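You operate a simulated robot arm through the tools that you are given. There is no shell and no other tool. Be economical: measure what you need, move in short steps, check, and stop when the job is done.

Carry out the task below with a simulated robot arm. There is one attempt and no reset: what you move stays moved.

TASK
Fetch the yellow alarm card and set it on top of the cream card.

The check looks at the end state, three seconds after you hand in, the way a careful person would. Anything else that was tipped, shoved, dropped, spilled or broken makes it a failure.

THE ROBOT
A 6-joint arm with a two-finger parallel gripper, fixed in place. Base frame: the origin is at the foot of the arm, x ahead of it, y to its left, z up; the work surface is at about z = 0.8. Units: m, rad, N and s.
With the tool pointing down near the work surface it reaches from about 0.34 to 0.76 m from the base axis. Its first joint turns from -1.152 to 1.152 rad. Payload 2.45 kg.
The tool frame sits at the grasp point between the pads (the TCP): z along the fingers, y along the line on which they close. The tips reach 0.024 m beyond it. The gripper opens to 0.068 m. The fingers are 0.017 m wide and 0.01 m thick; the gripper's body (0.04 by 0.07 m) begins 0.041 m behind the TCP.
Orientation is that of the tool frame in the base frame, as a unit quaternion [x, y, z, w]. With the fingers straight down and closing along the base's y, the tool's x points along the base's -x, its y along +y and its z along -z.

THE INTERFACE
- The arm moves only by the tool send_rows. Its argument "targets" is a list of rows, each an object (a shift or turn left out is 0, a gripper value left out holds the last) with "dp": the shift along the tool's x, y, z in units of 50 mm (1.0 is 50 mm), a list of three; "spin": the turn about the tool's z in units of 8 degrees (1.0 is 8 degrees); "claw": the finger opening in m, from 0 to 0.068. In form: [{"dp": [dx, dy, dz], "spin": spin, "claw": claw}, ...]. A call has 1 to 10 rows; each row shifts and turns the commanded pose from where the row before left it, along the tool's axes as they then stand. A call with a number of a shift or a turn outside -1 to 1 is refused whole. Rows are played at 5 a second. More than 0.05 m and 0.15 rad between two rows, or a gripper value outside its range, and nothing of the call is played. Where a pose cannot be reached the arm comes as near as it can. A force on the tool above 40 N (or 10 N above the force at the start of the call, whichever is more), or a blocked arm, ends the call early, and 0.2 s more pass. Each finger travels about 0.108 m/s and halts on what it meets, pressing with about 26 N; the grip force reading is that of the motor and also rises with nothing between the fingers. The clock runs only during rows and for 0.2 s after the last one: add rows that do not move to give the fingers time. It gives the time, the measured TCP pose, the force on the tool (base axes), the opening and the grip force at its end, in the units of the frame above (readings bear some noise).
- Cameras (640 x 400 px; columns grow to the right, rows downward): "scene" is fixed at [0.1746, 0.431, 1.4592]; the picture's right is [-0.75, -0.67, 0.00], its down [-0.43, 0.49, -0.76] and it looks along [0.51, -0.57, -0.65] (base axes); focal length 370 px, centre (320, 200). "wrist" rides on the gripper at [0.084, 0.011, -0.075] in the tool frame; the picture's right is [-0.13, 0.99, 0.00], its down [-0.60, -0.08, -0.79] and it looks along [-0.79, -0.10, 0.61] (tool axes); focal length 251 px, centre (320, 200). There is no depth. A picture from a camera that has moved, and an enlarged one, comes with that camera's place and axes in the base frame and with its lens. The place of the scene camera against the robot may be out by one fixed shift of up to 0.025 m in any direction.
- capture(camera): a new picture of that camera. The clock stands still meanwhile.
- enlarge(camera, box): a new picture of the part [left, top, right, bottom] of that camera's present view, enlarged. The clock stands still meanwhile.
- finish_job(): hands the job in; it is judged then, once.

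Work in short steps. Places have to be worked out from the pictures, the camera data and where the tool is seen: move nearer, look again, correct. Check each grasp and each placing, and mend what went wrong. You have 90 turns and 38 pictures in all, those below and enlarged ones among them. Open the gripper and draw the arm clear of the work before you hand the job in, unless the task says otherwise; then end with one line.

The tools are called after "Call:" as name(argument=value, ...) on one line, values as JSON. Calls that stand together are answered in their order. send_rows: Moves the arm, as the interface text tells. Its arguments: {"type":"object","properties":{"targets":{"type":"array"}},"required":["targets"]} The other tools are called the same way: capture (camera) takes a picture; enlarge (camera, box) takes an enlarged picture of a part of a camera's view; finish_job () hands the job in.

At the start:

```text
clock: 0.0
position: [0.4412, -0.1262, 1.1142]
ee_rot: [0.0, 1.0, 0.0, 0.002]
wrist_force: [-0.5, 0.4, -0.6]
opening: 0.068
grip_force: 0.0
```

scene: 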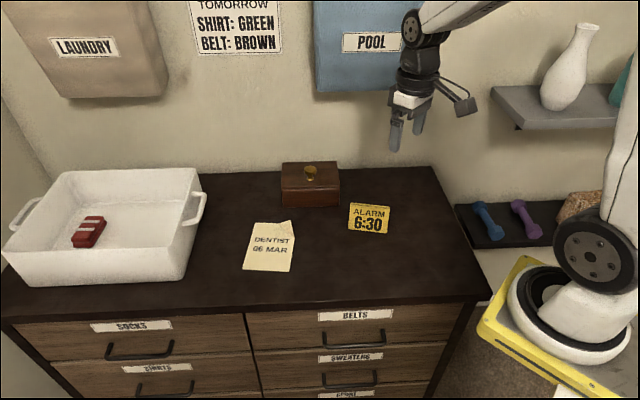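
wrist: 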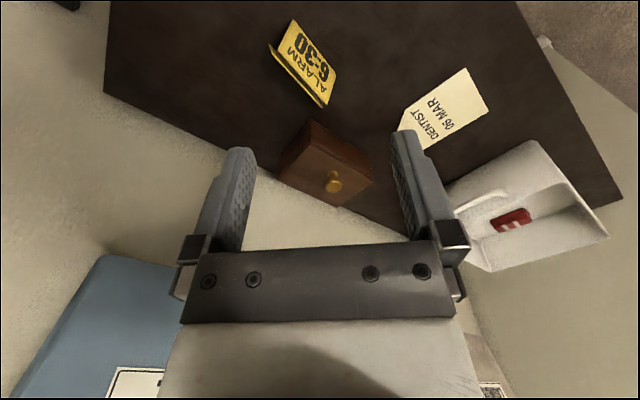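

The yellow card looks like a folded tent card and the cream card lies flat. I'll take enlarged views to see both shapes.

Call:
enlarge(camera="scene", box=[230, 150, 430, 280])

Call:
enlarge(camera="wrist", box=[250, 10, 500, 170])

```text
3.08 times, centred on (330, 215) of scene
camera zoom: at [0.1746, 0.431, 1.4592], right [-0.75, -0.67, 0.0], down [-0.43, 0.49, -0.76], along [0.51, -0.57, -0.65], focal length 1140 px, centre (289, 154)
```

zoom: 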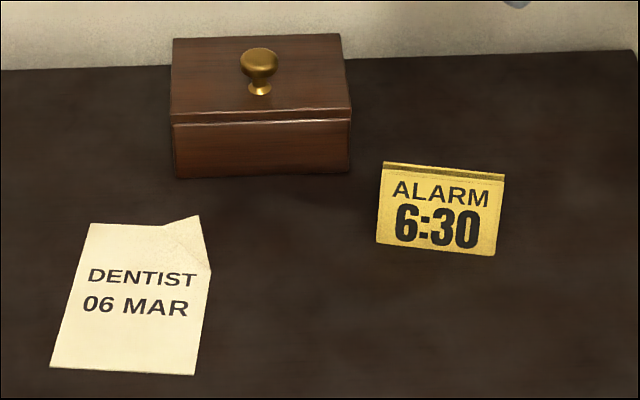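

```text
2.50 times, centred on (375, 90) of wrist
camera zoom: at [0.3575, -0.1151, 1.1883], right [0.13, 0.99, 0.0], down [0.6, -0.08, 0.8], along [0.79, -0.1, -0.61], focal length 629 px, centre (182, 475)
```

zoom: 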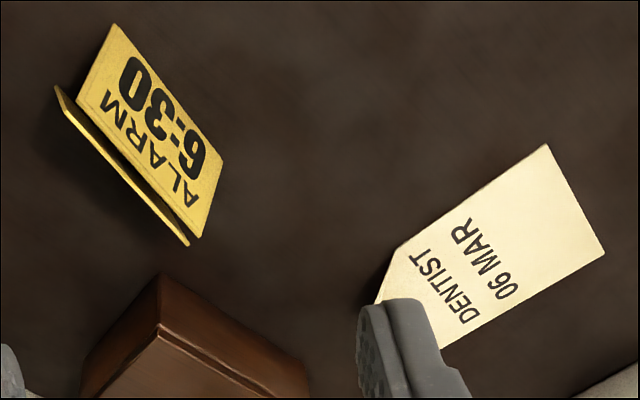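

From the wrist view, the alarm card stands at about x 0.47–0.57, y -0.18 to -0.11, with its ridge turned about 33° from the x axis. The cream card's centre is near (0.645, 0.065). I'll move above the alarm card, turn so the fingers close across it, and look along the ridge.

Call:
send_rows(targets=[{"dp": [-0.6, -0.2, 0.3], "spin": -0.83, "claw": 0.068}, {"dp": [-0.6, -0.2, 0.3], "spin": -0.83}, {"spin": -0.83}, {"spin": -0.83}, {"spin": -0.83}, {}])

```text
clock: 1.4
position: [0.4996, -0.142, 1.0827]
ee_rot: [-0.286, 0.958, -0.001, 0.001]
wrist_force: [-0.3, -0.5, -0.4]
opening: 0.068
grip_force: 0.1
```

The arm is now above the card and turned. I'll take a wrist picture.

Call:
capture(camera="wrist")

```text
33 pictures are left
camera wrist: at [0.4252, -0.1795, 1.1585], right [-0.44, 0.9, 0.0], down [0.55, 0.27, 0.79], along [0.72, 0.35, -0.61], focal length 251 px, centre (320, 200)
```

wrist: 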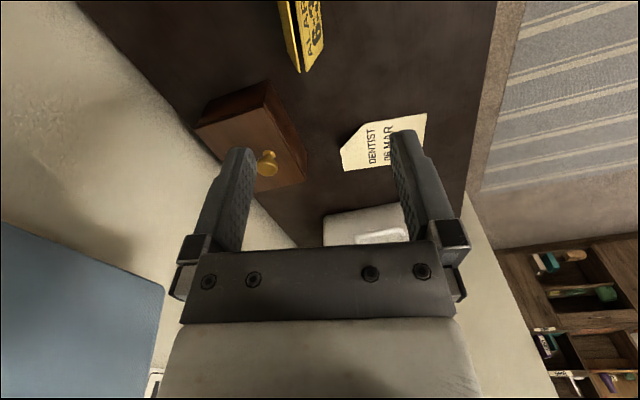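

The card is cut off at the top of the frame. I'll back off along the ridge and lower a little for a view end-on.

Call:
send_rows(targets=[{"dp": [0.9, 0, 0.4]}, {"dp": [0.9, 0, 0.4]}, {"dp": [0.8, 0, 0.5]}, {"dp": [0, 0, 0.4]}, {}])

Call:
capture(camera="wrist")

```text
clock: 2.6
position: [0.3931, -0.213, 0.9998]
ee_rot: [-0.286, 0.958, -0.002, 0.001]
wrist_force: [0.0, 0.6, -0.5]
opening: 0.068
grip_force: 0.0
```

```text
32 pictures are left
camera wrist: at [0.318, -0.2495, 1.0746], right [-0.44, 0.9, 0.0], down [0.55, 0.27, 0.79], along [0.72, 0.34, -0.61], focal length 251 px, centre (320, 200)
```

wrist: 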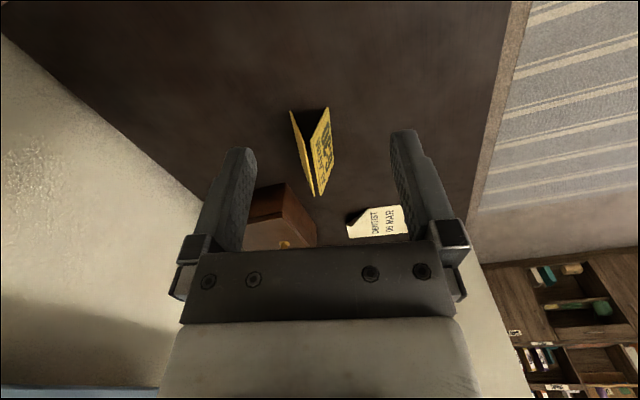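

Call:
enlarge(camera="wrist", box=[230, 90, 420, 260])

```text
2.35 times, centred on (325, 175) of wrist
camera zoom: at [0.318, -0.2495, 1.0746], right [-0.44, 0.9, 0.0], down [0.55, 0.27, 0.79], along [0.72, 0.34, -0.61], focal length 592 px, centre (308, 259)
```

zoom: 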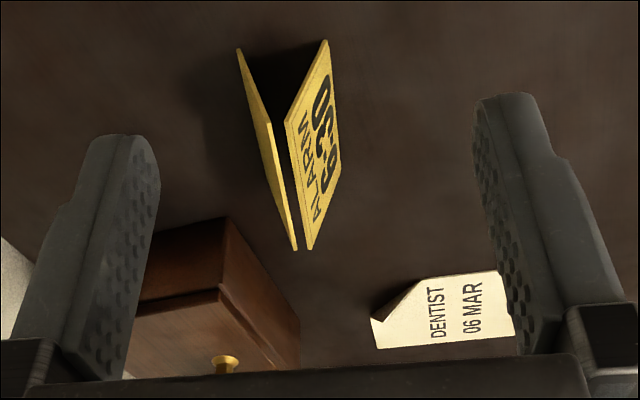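

The card is a rigid-looking inverted-V tent: about 47 mm deep at the base, about 85 mm long, top near z 0.857, centred near (0.5215, -0.163). I'll move above that point at z≈0.93 and check before going down.

Call:
send_rows(targets=[{"dp": [-0.9, -0.19, 0]}, {"dp": [-0.9, -0.19, 0]}, {"dp": [-0.9, -0.19, 0.3]}, {"dp": [0, 0, 0.7]}, {"dp": [0, 0, 0.4]}, {}, {}])

Call:
capture(camera="wrist")

Call:
enlarge(camera="scene", box=[270, 110, 470, 250])

```text
clock: 4.2
position: [0.5221, -0.165, 0.9274]
ee_rot: [-0.285, 0.958, -0.001, 0.002]
wrist_force: [0.3, -0.2, -0.2]
opening: 0.0679
grip_force: 0.0
```

```text
30 pictures are left
camera wrist: at [0.4467, -0.2009, 1.002], right [-0.43, 0.9, 0.0], down [0.55, 0.27, 0.79], along [0.72, 0.34, -0.61], focal length 251 px, centre (320, 200)
```

wrist: 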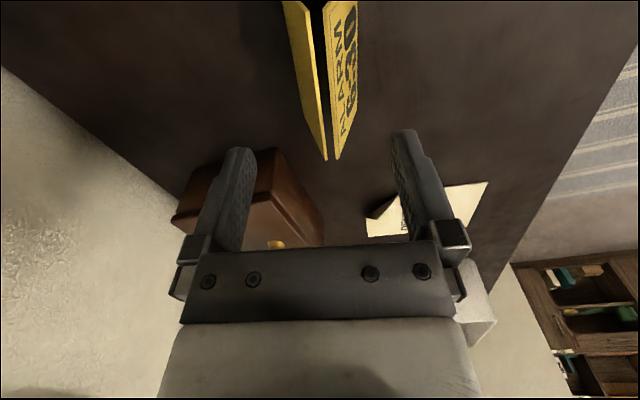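

```text
2.86 times, centred on (370, 180) of scene
camera zoom: at [0.1746, 0.431, 1.4592], right [-0.75, -0.67, 0.0], down [-0.43, 0.49, -0.76], along [0.51, -0.57, -0.65], focal length 1059 px, centre (177, 257)
```

zoom: 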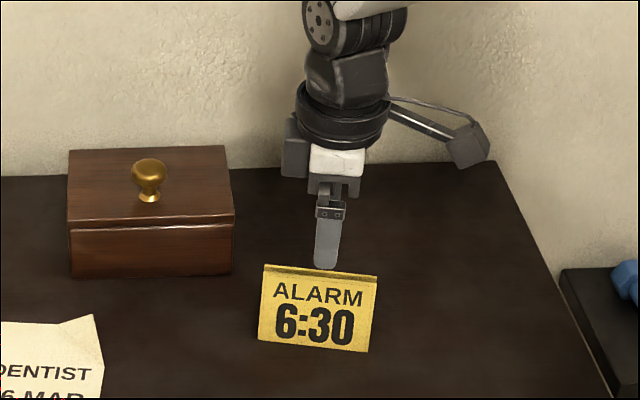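

The card's ridge lines up laterally with the gripper, so I only need about 4 mm along the ridge. I'll descend with the fingers straddling the card, keeping the tips above the table.

Call:
send_rows(targets=[{"dp": [-0.08, 0, 0.4]}, {"dp": [0, 0, 0.4]}, {"dp": [0, 0, 0.4]}, {"dp": [0, 0, 0.37]}, {}, {}])

Call:
capture(camera="wrist")

Call:
enlarge(camera="scene", box=[320, 150, 440, 250])

```text
clock: 5.6
position: [0.5248, -0.1622, 0.8511]
ee_rot: [-0.286, 0.958, -0.001, 0.001]
wrist_force: [0.3, 0.0, 0.4]
opening: 0.0679
grip_force: 0.1
```

```text
28 pictures are left
camera wrist: at [0.4505, -0.1993, 0.9259], right [-0.43, 0.9, 0.0], down [0.55, 0.27, 0.79], along [0.72, 0.34, -0.61], focal length 251 px, centre (320, 200)
```

wrist: 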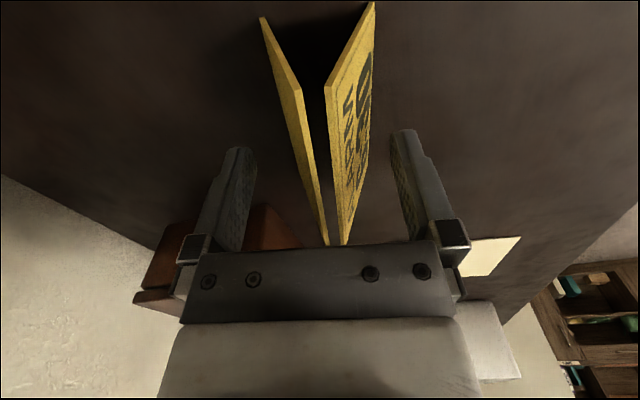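

```text
4.00 times, centred on (380, 200) of scene
camera zoom: at [0.1746, 0.431, 1.4592], right [-0.75, -0.67, 0.0], down [-0.43, 0.49, -0.76], along [0.51, -0.57, -0.65], focal length 1482 px, centre (80, 200)
```

zoom: 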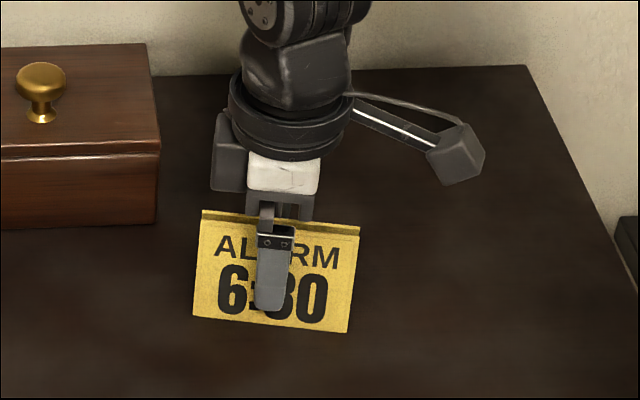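

The fingers straddle the card and are centred on it. I'll close in steps, without lifting, to see where they meet it.

Call:
send_rows(targets=[{"claw": 0.05}, {"claw": 0.04}, {"claw": 0.034}, {"claw": 0.03}, {}])

Call:
capture(camera="wrist")

```text
clock: 6.8
position: [0.5267, -0.1641, 0.8492]
ee_rot: [-0.286, 0.958, -0.001, 0.001]
wrist_force: [-0.3, -0.7, 0.2]
opening: 0.0312
grip_force: 11.3
```

```text
26 pictures are left
camera wrist: at [0.4505, -0.1993, 0.9261], right [-0.43, 0.9, 0.0], down [0.55, 0.27, 0.79], along [0.72, 0.34, -0.61], focal length 251 px, centre (320, 200)
```

wrist: 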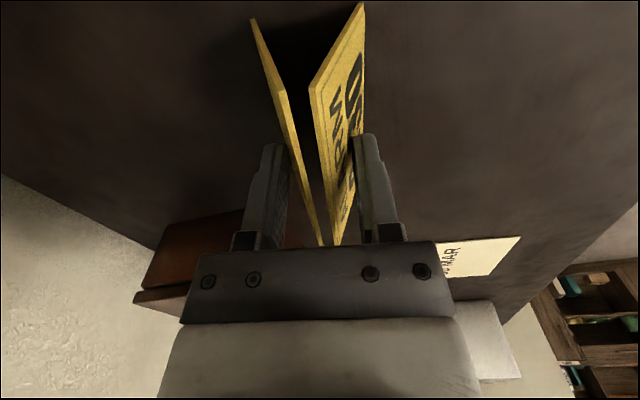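

The fingers stopped at 31 mm, which matches the tent's width there. I'll apply full grip and lift about 15 mm as a test.

Call:
send_rows(targets=[{"claw": 0.02}, {"claw": 0.015}, {"dp": [0, 0, -0.1]}, {"dp": [0, 0, -0.1]}, {"dp": [0, 0, -0.1]}, {}])

Call:
capture(camera="wrist")

Call:
enlarge(camera="scene", box=[320, 150, 440, 250])

```text
clock: 8.2
position: [0.526, -0.1611, 0.8665]
ee_rot: [-0.286, 0.958, 0.0, 0.001]
wrist_force: [0.3, -0.5, -0.8]
opening: 0.0217
grip_force: 12.2
```

```text
25 pictures are left
camera wrist: at [0.4498, -0.1986, 0.9418], right [-0.43, 0.9, 0.0], down [0.55, 0.27, 0.79], along [0.72, 0.34, -0.61], focal length 251 px, centre (320, 200)
```

wrist: 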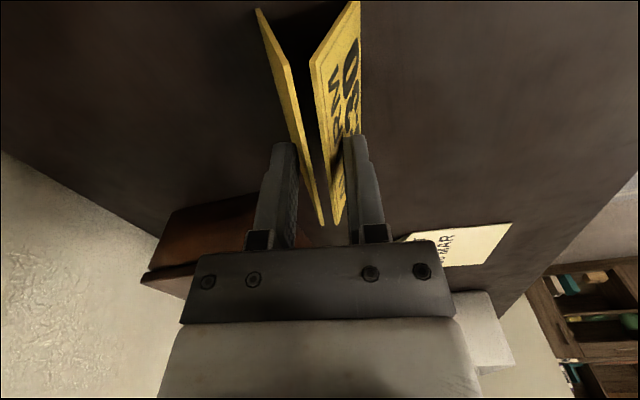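

```text
4.00 times, centred on (380, 200) of scene
camera zoom: at [0.1746, 0.431, 1.4592], right [-0.75, -0.67, 0.0], down [-0.43, 0.49, -0.76], along [0.51, -0.57, -0.65], focal length 1482 px, centre (80, 200)
```

zoom: 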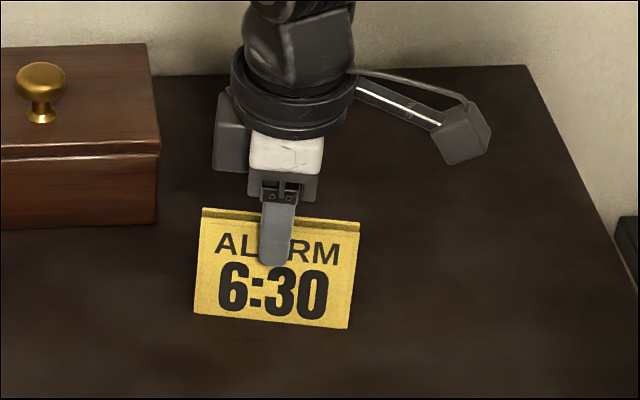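

The card stayed on the table while the fingers slid up its sloped sides, and the grip force only reached about 12 N. I'll open slightly, go back down, and zoom in on the top of the card before retrying.

Call:
send_rows(targets=[{"claw": 0.05}, {}, {"dp": [0, 0, 0.15]}, {"dp": [0, 0, 0.15]}, {"dp": [0, 0, 0.2]}, {}])

Call:
enlarge(camera="wrist", box=[230, 0, 410, 250])

Call:
enlarge(camera="scene", box=[345, 190, 415, 240])

```text
clock: 9.6
position: [0.5259, -0.1623, 0.8394]
ee_rot: [-0.285, 0.958, -0.002, 0.001]
wrist_force: [-0.2, -0.5, -0.2]
opening: 0.0499
grip_force: 0.1
```

```text
1.60 times, centred on (320, 125) of wrist
camera zoom: at [0.4505, -0.1992, 0.9157], right [-0.43, 0.9, 0.0], down [0.55, 0.27, 0.79], along [0.72, 0.34, -0.61], focal length 402 px, centre (320, 320)
```

zoom: 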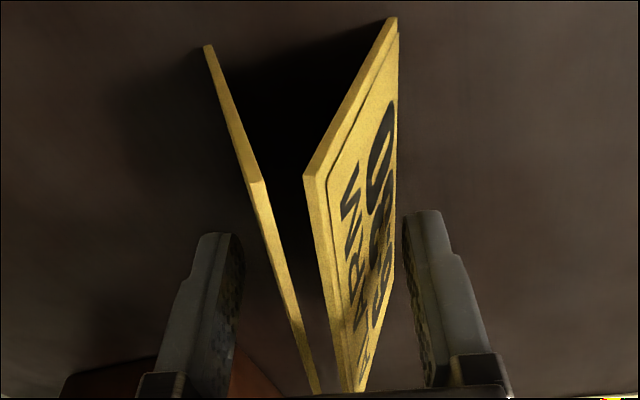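

```text
8.00 times, centred on (380, 215) of scene
camera zoom: at [0.1746, 0.431, 1.4592], right [-0.75, -0.67, 0.0], down [-0.43, 0.49, -0.76], along [0.51, -0.57, -0.65], focal length 2964 px, centre (-160, 80)
```

zoom: 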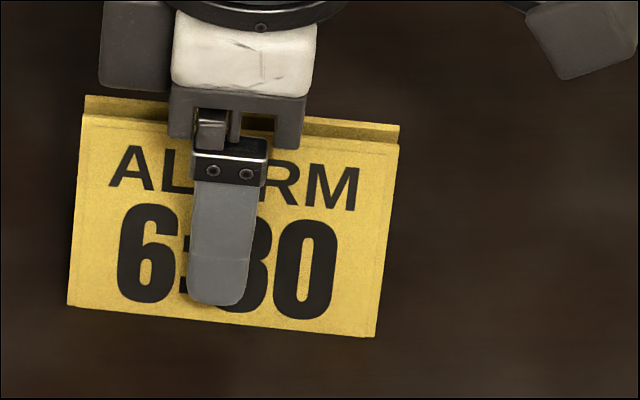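

The card is two slabs leaning together with an open slot at the top. I'll retry with full closing force (claw 0), letting the force build before a slow lift.

Call:
send_rows(targets=[{"claw": 0.03}, {"claw": 0.0}, {}, {}, {}, {}])

Call:
send_rows(targets=[{"dp": [0, 0, -0.05]}, {"dp": [0, 0, -0.05]}, {"dp": [0, 0, -0.05]}, {}, {}])

Call:
enlarge(camera="wrist", box=[230, 0, 410, 250])

```text
clock: 11.0
position: [0.5258, -0.163, 0.8397]
ee_rot: [-0.286, 0.958, 0.0, 0.002]
wrist_force: [-0.3, -0.5, 0.4]
opening: 0.037
grip_force: 11.9
```

```text
clock: 12.2
position: [0.5257, -0.1632, 0.8464]
ee_rot: [-0.286, 0.958, -0.001, 0.001]
wrist_force: [-0.3, 0.5, -0.6]
opening: 0.0369
grip_force: 12.1
```

```text
1.60 times, centred on (320, 125) of wrist
camera zoom: at [0.4502, -0.1995, 0.9223], right [-0.43, 0.9, 0.0], down [0.55, 0.27, 0.79], along [0.72, 0.34, -0.61], focal length 402 px, centre (320, 320)
```

zoom: 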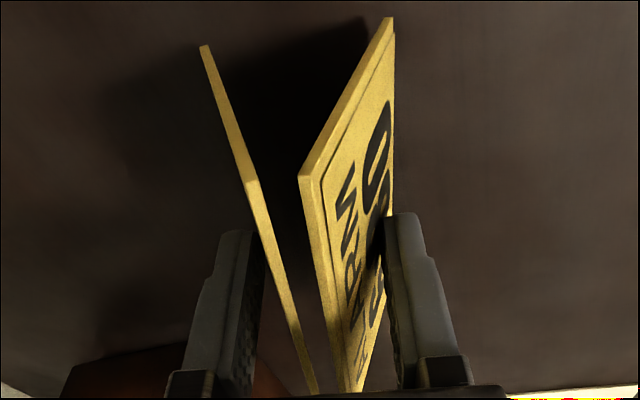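

The opening held at 36.9 mm while the tool rose 7 mm, and the card moved with the gripper. I'll keep lifting gently.

Call:
send_rows(targets=[{"dp": [0, 0, -0.1]}, {"dp": [0, 0, -0.15]}, {"dp": [0, 0, -0.2]}, {"dp": [0, 0, -0.3]}, {"dp": [0, 0, -0.3]}, {"dp": [0, 0, -0.2]}, {}])

Call:
capture(camera="scene")

Call:
capture(camera="wrist")

```text
clock: 13.8
position: [0.5242, -0.1632, 0.9111]
ee_rot: [-0.285, 0.959, 0.0, 0.001]
wrist_force: [-0.2, 0.3, 0.3]
opening: 0.0366
grip_force: 12.2
```

```text
20 pictures are left
```

scene: 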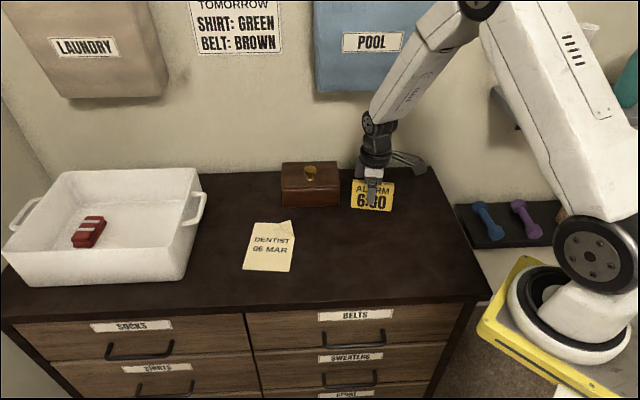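

```text
19 pictures are left
camera wrist: at [0.4484, -0.1991, 0.9859], right [-0.43, 0.9, 0.0], down [0.55, 0.27, 0.79], along [0.72, 0.34, -0.61], focal length 251 px, centre (320, 200)
```

wrist: 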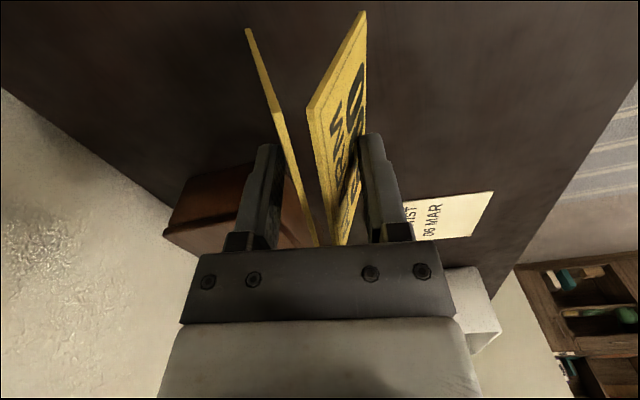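

The card is lifted, level and held; its underside is about 39 mm below the TCP. I'll raise it and move sideways toward the cream card, stopping short to look at the cream card again.

Call:
send_rows(targets=[{"dp": [0, 0, -0.4]}, {"dp": [0, 0, -0.5]}, {"dp": [-0.1, 0.3, -0.2]}, {"dp": [-0.28, 0.5, 0]}, {"dp": [-0.28, 0.5, 0]}, {"dp": [-0.28, 0.5, 0]}, {"dp": [-0.28, 0.5, 0]}, {"dp": [-0.28, 0.4, 0]}, {"dp": [0, 0.13, 0]}, {}])

Call:
capture(camera="wrist")

```text
clock: 16.0
position: [0.5091, -0.0051, 0.964]
ee_rot: [-0.285, 0.958, -0.002, 0.002]
wrist_force: [-0.2, -0.3, -0.7]
opening: 0.0367
grip_force: 12.1
```

```text
18 pictures are left
camera wrist: at [0.4334, -0.0415, 1.0394], right [-0.43, 0.9, 0.0], down [0.55, 0.27, 0.79], along [0.72, 0.34, -0.61], focal length 251 px, centre (320, 200)
```

wrist: 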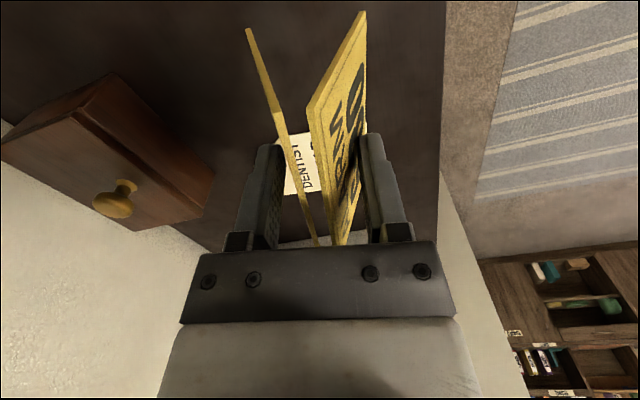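

The held card hides much of this view. Combining the earlier views, the cream card's clear edge runs from (0.566, 0.079) to (0.649, 0.144) at about 38°, with its curled corner on the far side near (0.66, -0.02). I'll put the tent's centre at about (0.640, 0.070), turned 4.6° more, and hover above it first.

Call:
send_rows(targets=[{"dp": [-0.5, -0.03, 0]}, {"dp": [-0.6, -0.03, 0]}, {"dp": [-0.6, -0.04, 0]}, {"dp": [-0.6, -0.04, 0]}, {"dp": [-0.5, -0.04, 0]}, {"dp": [-0.21, 0, 0]}, {"spin": -0.3}, {"spin": -0.27}, {}])

Call:
send_rows(targets=[{"dp": [0, 0, 0.4]}, {"dp": [0, 0, 0.4]}, {"dp": [0, 0, 0.4]}, {"dp": [0, 0, 0.4]}, {}, {}])

Call:
enlarge(camera="scene", box=[210, 180, 330, 280])

Call:
capture(camera="wrist")

```text
clock: 18.0
position: [0.6406, 0.0725, 0.9659]
ee_rot: [-0.324, 0.946, -0.002, 0.001]
wrist_force: [0.2, 0.0, -0.8]
opening: 0.0362
grip_force: 11.8
```

```text
clock: 19.4
position: [0.6429, 0.0707, 0.8854]
ee_rot: [-0.324, 0.946, -0.001, 0.001]
wrist_force: [-0.1, 0.9, -0.3]
opening: 0.0359
grip_force: 12.3
```

```text
4.00 times, centred on (270, 230) of scene
camera zoom: at [0.1746, 0.431, 1.4592], right [-0.75, -0.67, 0.0], down [-0.43, 0.49, -0.76], along [0.51, -0.57, -0.65], focal length 1482 px, centre (520, 80)
```

zoom: 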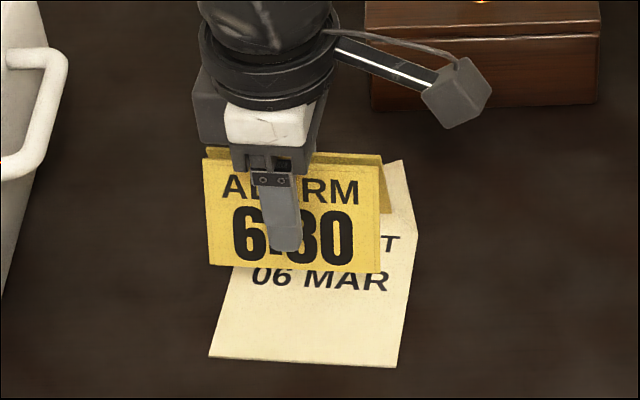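

```text
16 pictures are left
camera wrist: at [0.5708, 0.0293, 0.9605], right [-0.51, 0.86, 0.0], down [0.52, 0.31, 0.79], along [0.69, 0.4, -0.61], focal length 251 px, centre (320, 200)
```

wrist: 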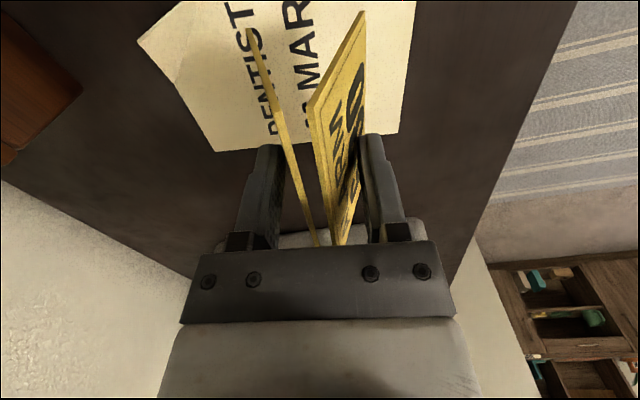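

The tent is about 46 mm above the cream card. Projected straight down, its front edge spans 221–385 px against the card's 220–404 px, so I'll shift about 5.5 mm along tool +x and then descend most of the way.

Call:
send_rows(targets=[{"dp": [0.11, 0, 0]}, {"dp": [0, 0, 0.3]}, {"dp": [0, 0, 0.3]}, {"dp": [0, 0, 0.15]}, {}, {}])

Call:
enlarge(camera="scene", box=[210, 180, 330, 280])

Call:
capture(camera="wrist")

```text
clock: 20.8
position: [0.6361, 0.0692, 0.8475]
ee_rot: [-0.324, 0.946, -0.001, 0.0]
wrist_force: [0.3, -0.6, -0.7]
opening: 0.0361
grip_force: 12.1
```

```text
4.00 times, centred on (270, 230) of scene
camera zoom: at [0.1746, 0.431, 1.4592], right [-0.75, -0.67, 0.0], down [-0.43, 0.49, -0.76], along [0.51, -0.57, -0.65], focal length 1482 px, centre (520, 80)
```

zoom: 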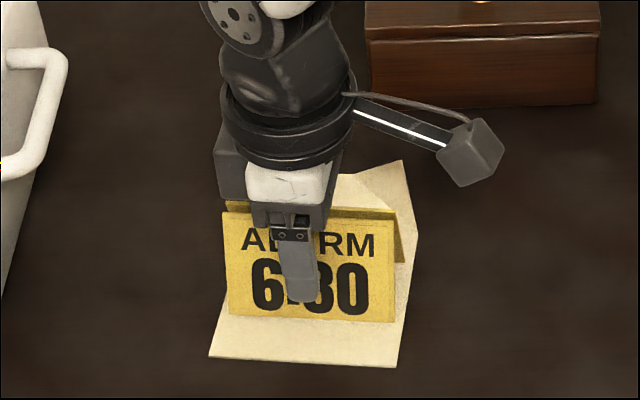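

```text
14 pictures are left
camera wrist: at [0.5642, 0.0274, 0.9225], right [-0.51, 0.86, 0.0], down [0.52, 0.31, 0.79], along [0.69, 0.4, -0.61], focal length 251 px, centre (320, 200)
```

wrist: 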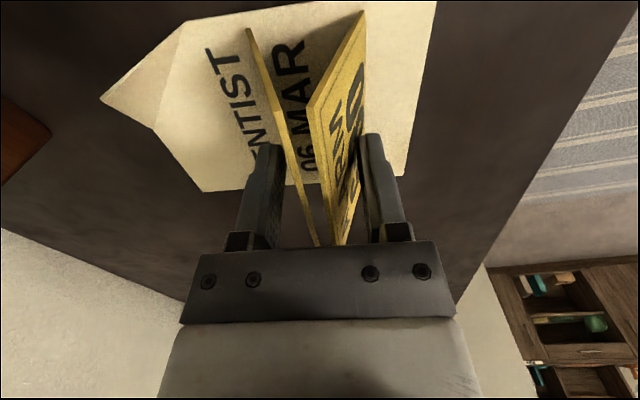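

The tent is now centred over the cream card and clear of the curled corner, with about 6–7 mm left to go. I'll lower it in small steps and watch the force.

Call:
send_rows(targets=[{"dp": [0, 0, 0.04]}, {"dp": [0, 0, 0.03]}, {"dp": [0, 0, 0.02]}, {"dp": [0, 0, 0.02]}, {}, {}])

Call:
enlarge(camera="scene", box=[210, 180, 330, 280])

```text
clock: 22.2
position: [0.6389, 0.0703, 0.8427]
ee_rot: [-0.324, 0.946, -0.001, 0.004]
wrist_force: [1.0, 1.0, 19.4]
opening: 0.036
grip_force: 12.5
```

```text
4.00 times, centred on (270, 230) of scene
camera zoom: at [0.1742, 0.431, 1.4592], right [-0.75, -0.67, 0.0], down [-0.43, 0.49, -0.76], along [0.51, -0.57, -0.65], focal length 1482 px, centre (520, 80)
```

zoom: 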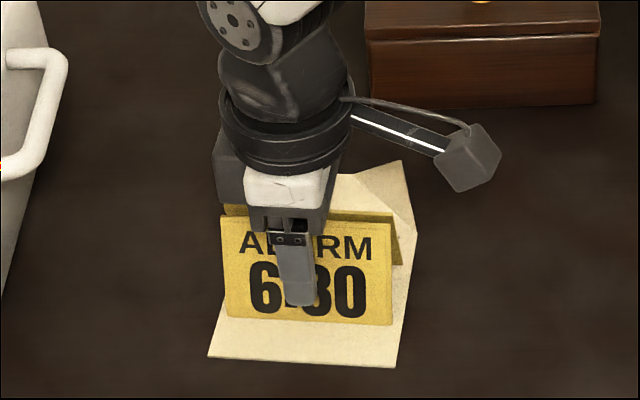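

The force has risen to 19 N upward, so the tent is resting on the card. I'll back off about 1.5 mm to relieve the pressure, then open slowly to 56 mm.

Call:
send_rows(targets=[{"dp": [0, 0, -0.03]}, {}])

Call:
send_rows(targets=[{"claw": 0.037}, {"claw": 0.04}, {"claw": 0.046}, {"claw": 0.054}, {"claw": 0.06}, {}])

Call:
capture(camera="wrist")

Call:
enlarge(camera="scene", box=[210, 180, 330, 280])

```text
clock: 22.8
position: [0.6365, 0.0705, 0.844]
ee_rot: [-0.323, 0.946, 0.0, 0.001]
wrist_force: [3.0, 0.2, 10.9]
opening: 0.0363
grip_force: 12.0
```

```text
clock: 24.2
position: [0.6364, 0.0684, 0.8442]
ee_rot: [-0.324, 0.946, -0.002, 0.001]
wrist_force: [0.1, 0.3, 1.0]
opening: 0.0602
grip_force: 0.0
```

```text
12 pictures are left
camera wrist: at [0.5644, 0.0276, 0.919], right [-0.51, 0.86, 0.0], down [0.52, 0.31, 0.79], along [0.69, 0.4, -0.61], focal length 251 px, centre (320, 200)
```

wrist: 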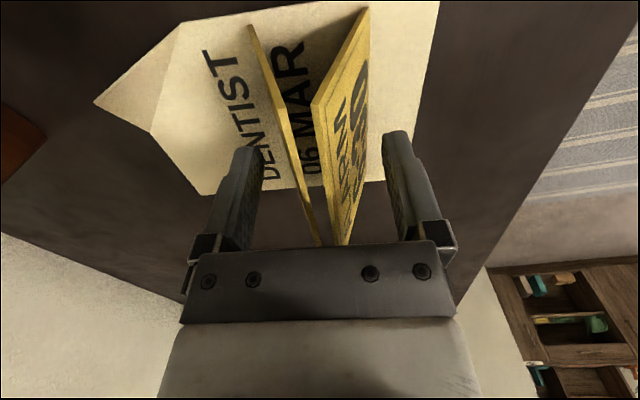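

```text
4.00 times, centred on (270, 230) of scene
camera zoom: at [0.1746, 0.431, 1.4592], right [-0.75, -0.67, 0.0], down [-0.43, 0.49, -0.76], along [0.51, -0.57, -0.65], focal length 1482 px, centre (520, 80)
```

zoom: 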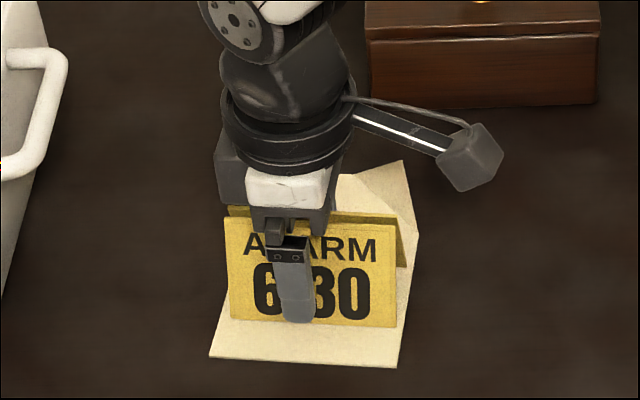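

The tent stands on the cream card and the fingers are free of it. I'll lift straight up and retreat.

Call:
send_rows(targets=[{"dp": [0, 0, -0.2]}, {"dp": [0, 0, -0.4]}, {"dp": [0, 0, -0.6]}, {"dp": [0, 0, -0.8]}, {"dp": [0, 0, -0.8]}, {"dp": [0.6, 0, -0.6]}, {"dp": [0.8, 0, 0]}, {"dp": [0.8, 0, 0]}, {"dp": [0.6, 0, 0]}, {}])

Call:
capture(camera="scene")

Call:
enlarge(camera="scene", box=[210, 180, 330, 280])

Call:
capture(camera="wrist")

```text
clock: 26.4
position: [0.5238, -0.0162, 1.0116]
ee_rot: [-0.324, 0.946, -0.001, 0.002]
wrist_force: [-0.1, 0.1, -0.2]
opening: 0.0599
grip_force: 0.0
```

```text
10 pictures are left
```

scene: 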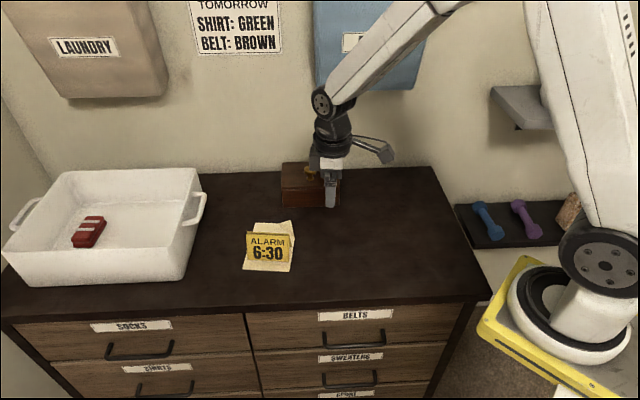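

```text
4.00 times, centred on (270, 230) of scene
camera zoom: at [0.1746, 0.431, 1.4592], right [-0.75, -0.67, 0.0], down [-0.43, 0.49, -0.76], along [0.51, -0.57, -0.65], focal length 1482 px, centre (520, 80)
```

zoom: 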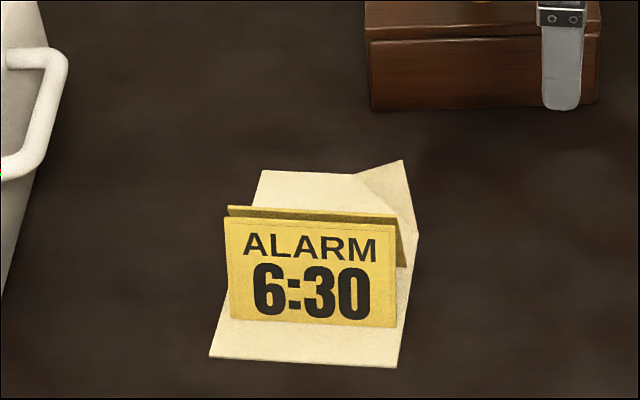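

```text
8 pictures are left
camera wrist: at [0.4518, -0.0581, 1.0867], right [-0.51, 0.86, 0.0], down [0.52, 0.31, 0.79], along [0.69, 0.4, -0.61], focal length 251 px, centre (320, 200)
```

wrist: 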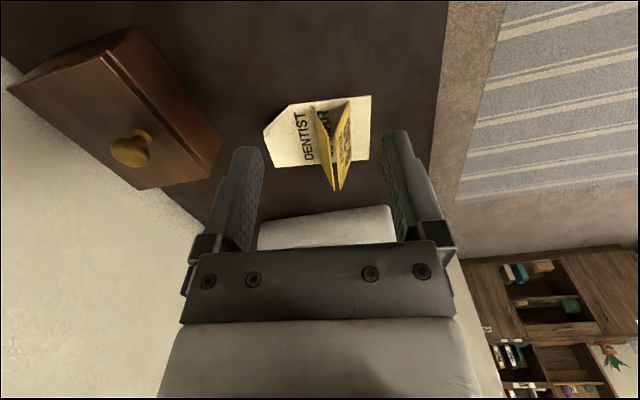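

The alarm card stands upright within the cream card, nothing else has moved, and the arm is clear. I'm handing in.

Call:
finish_job()

```text
The job is handed in.
```

The yellow alarm card is standing on top of the cream card, with the gripper open and the arm clear; the last pictures show nothing else disturbed.
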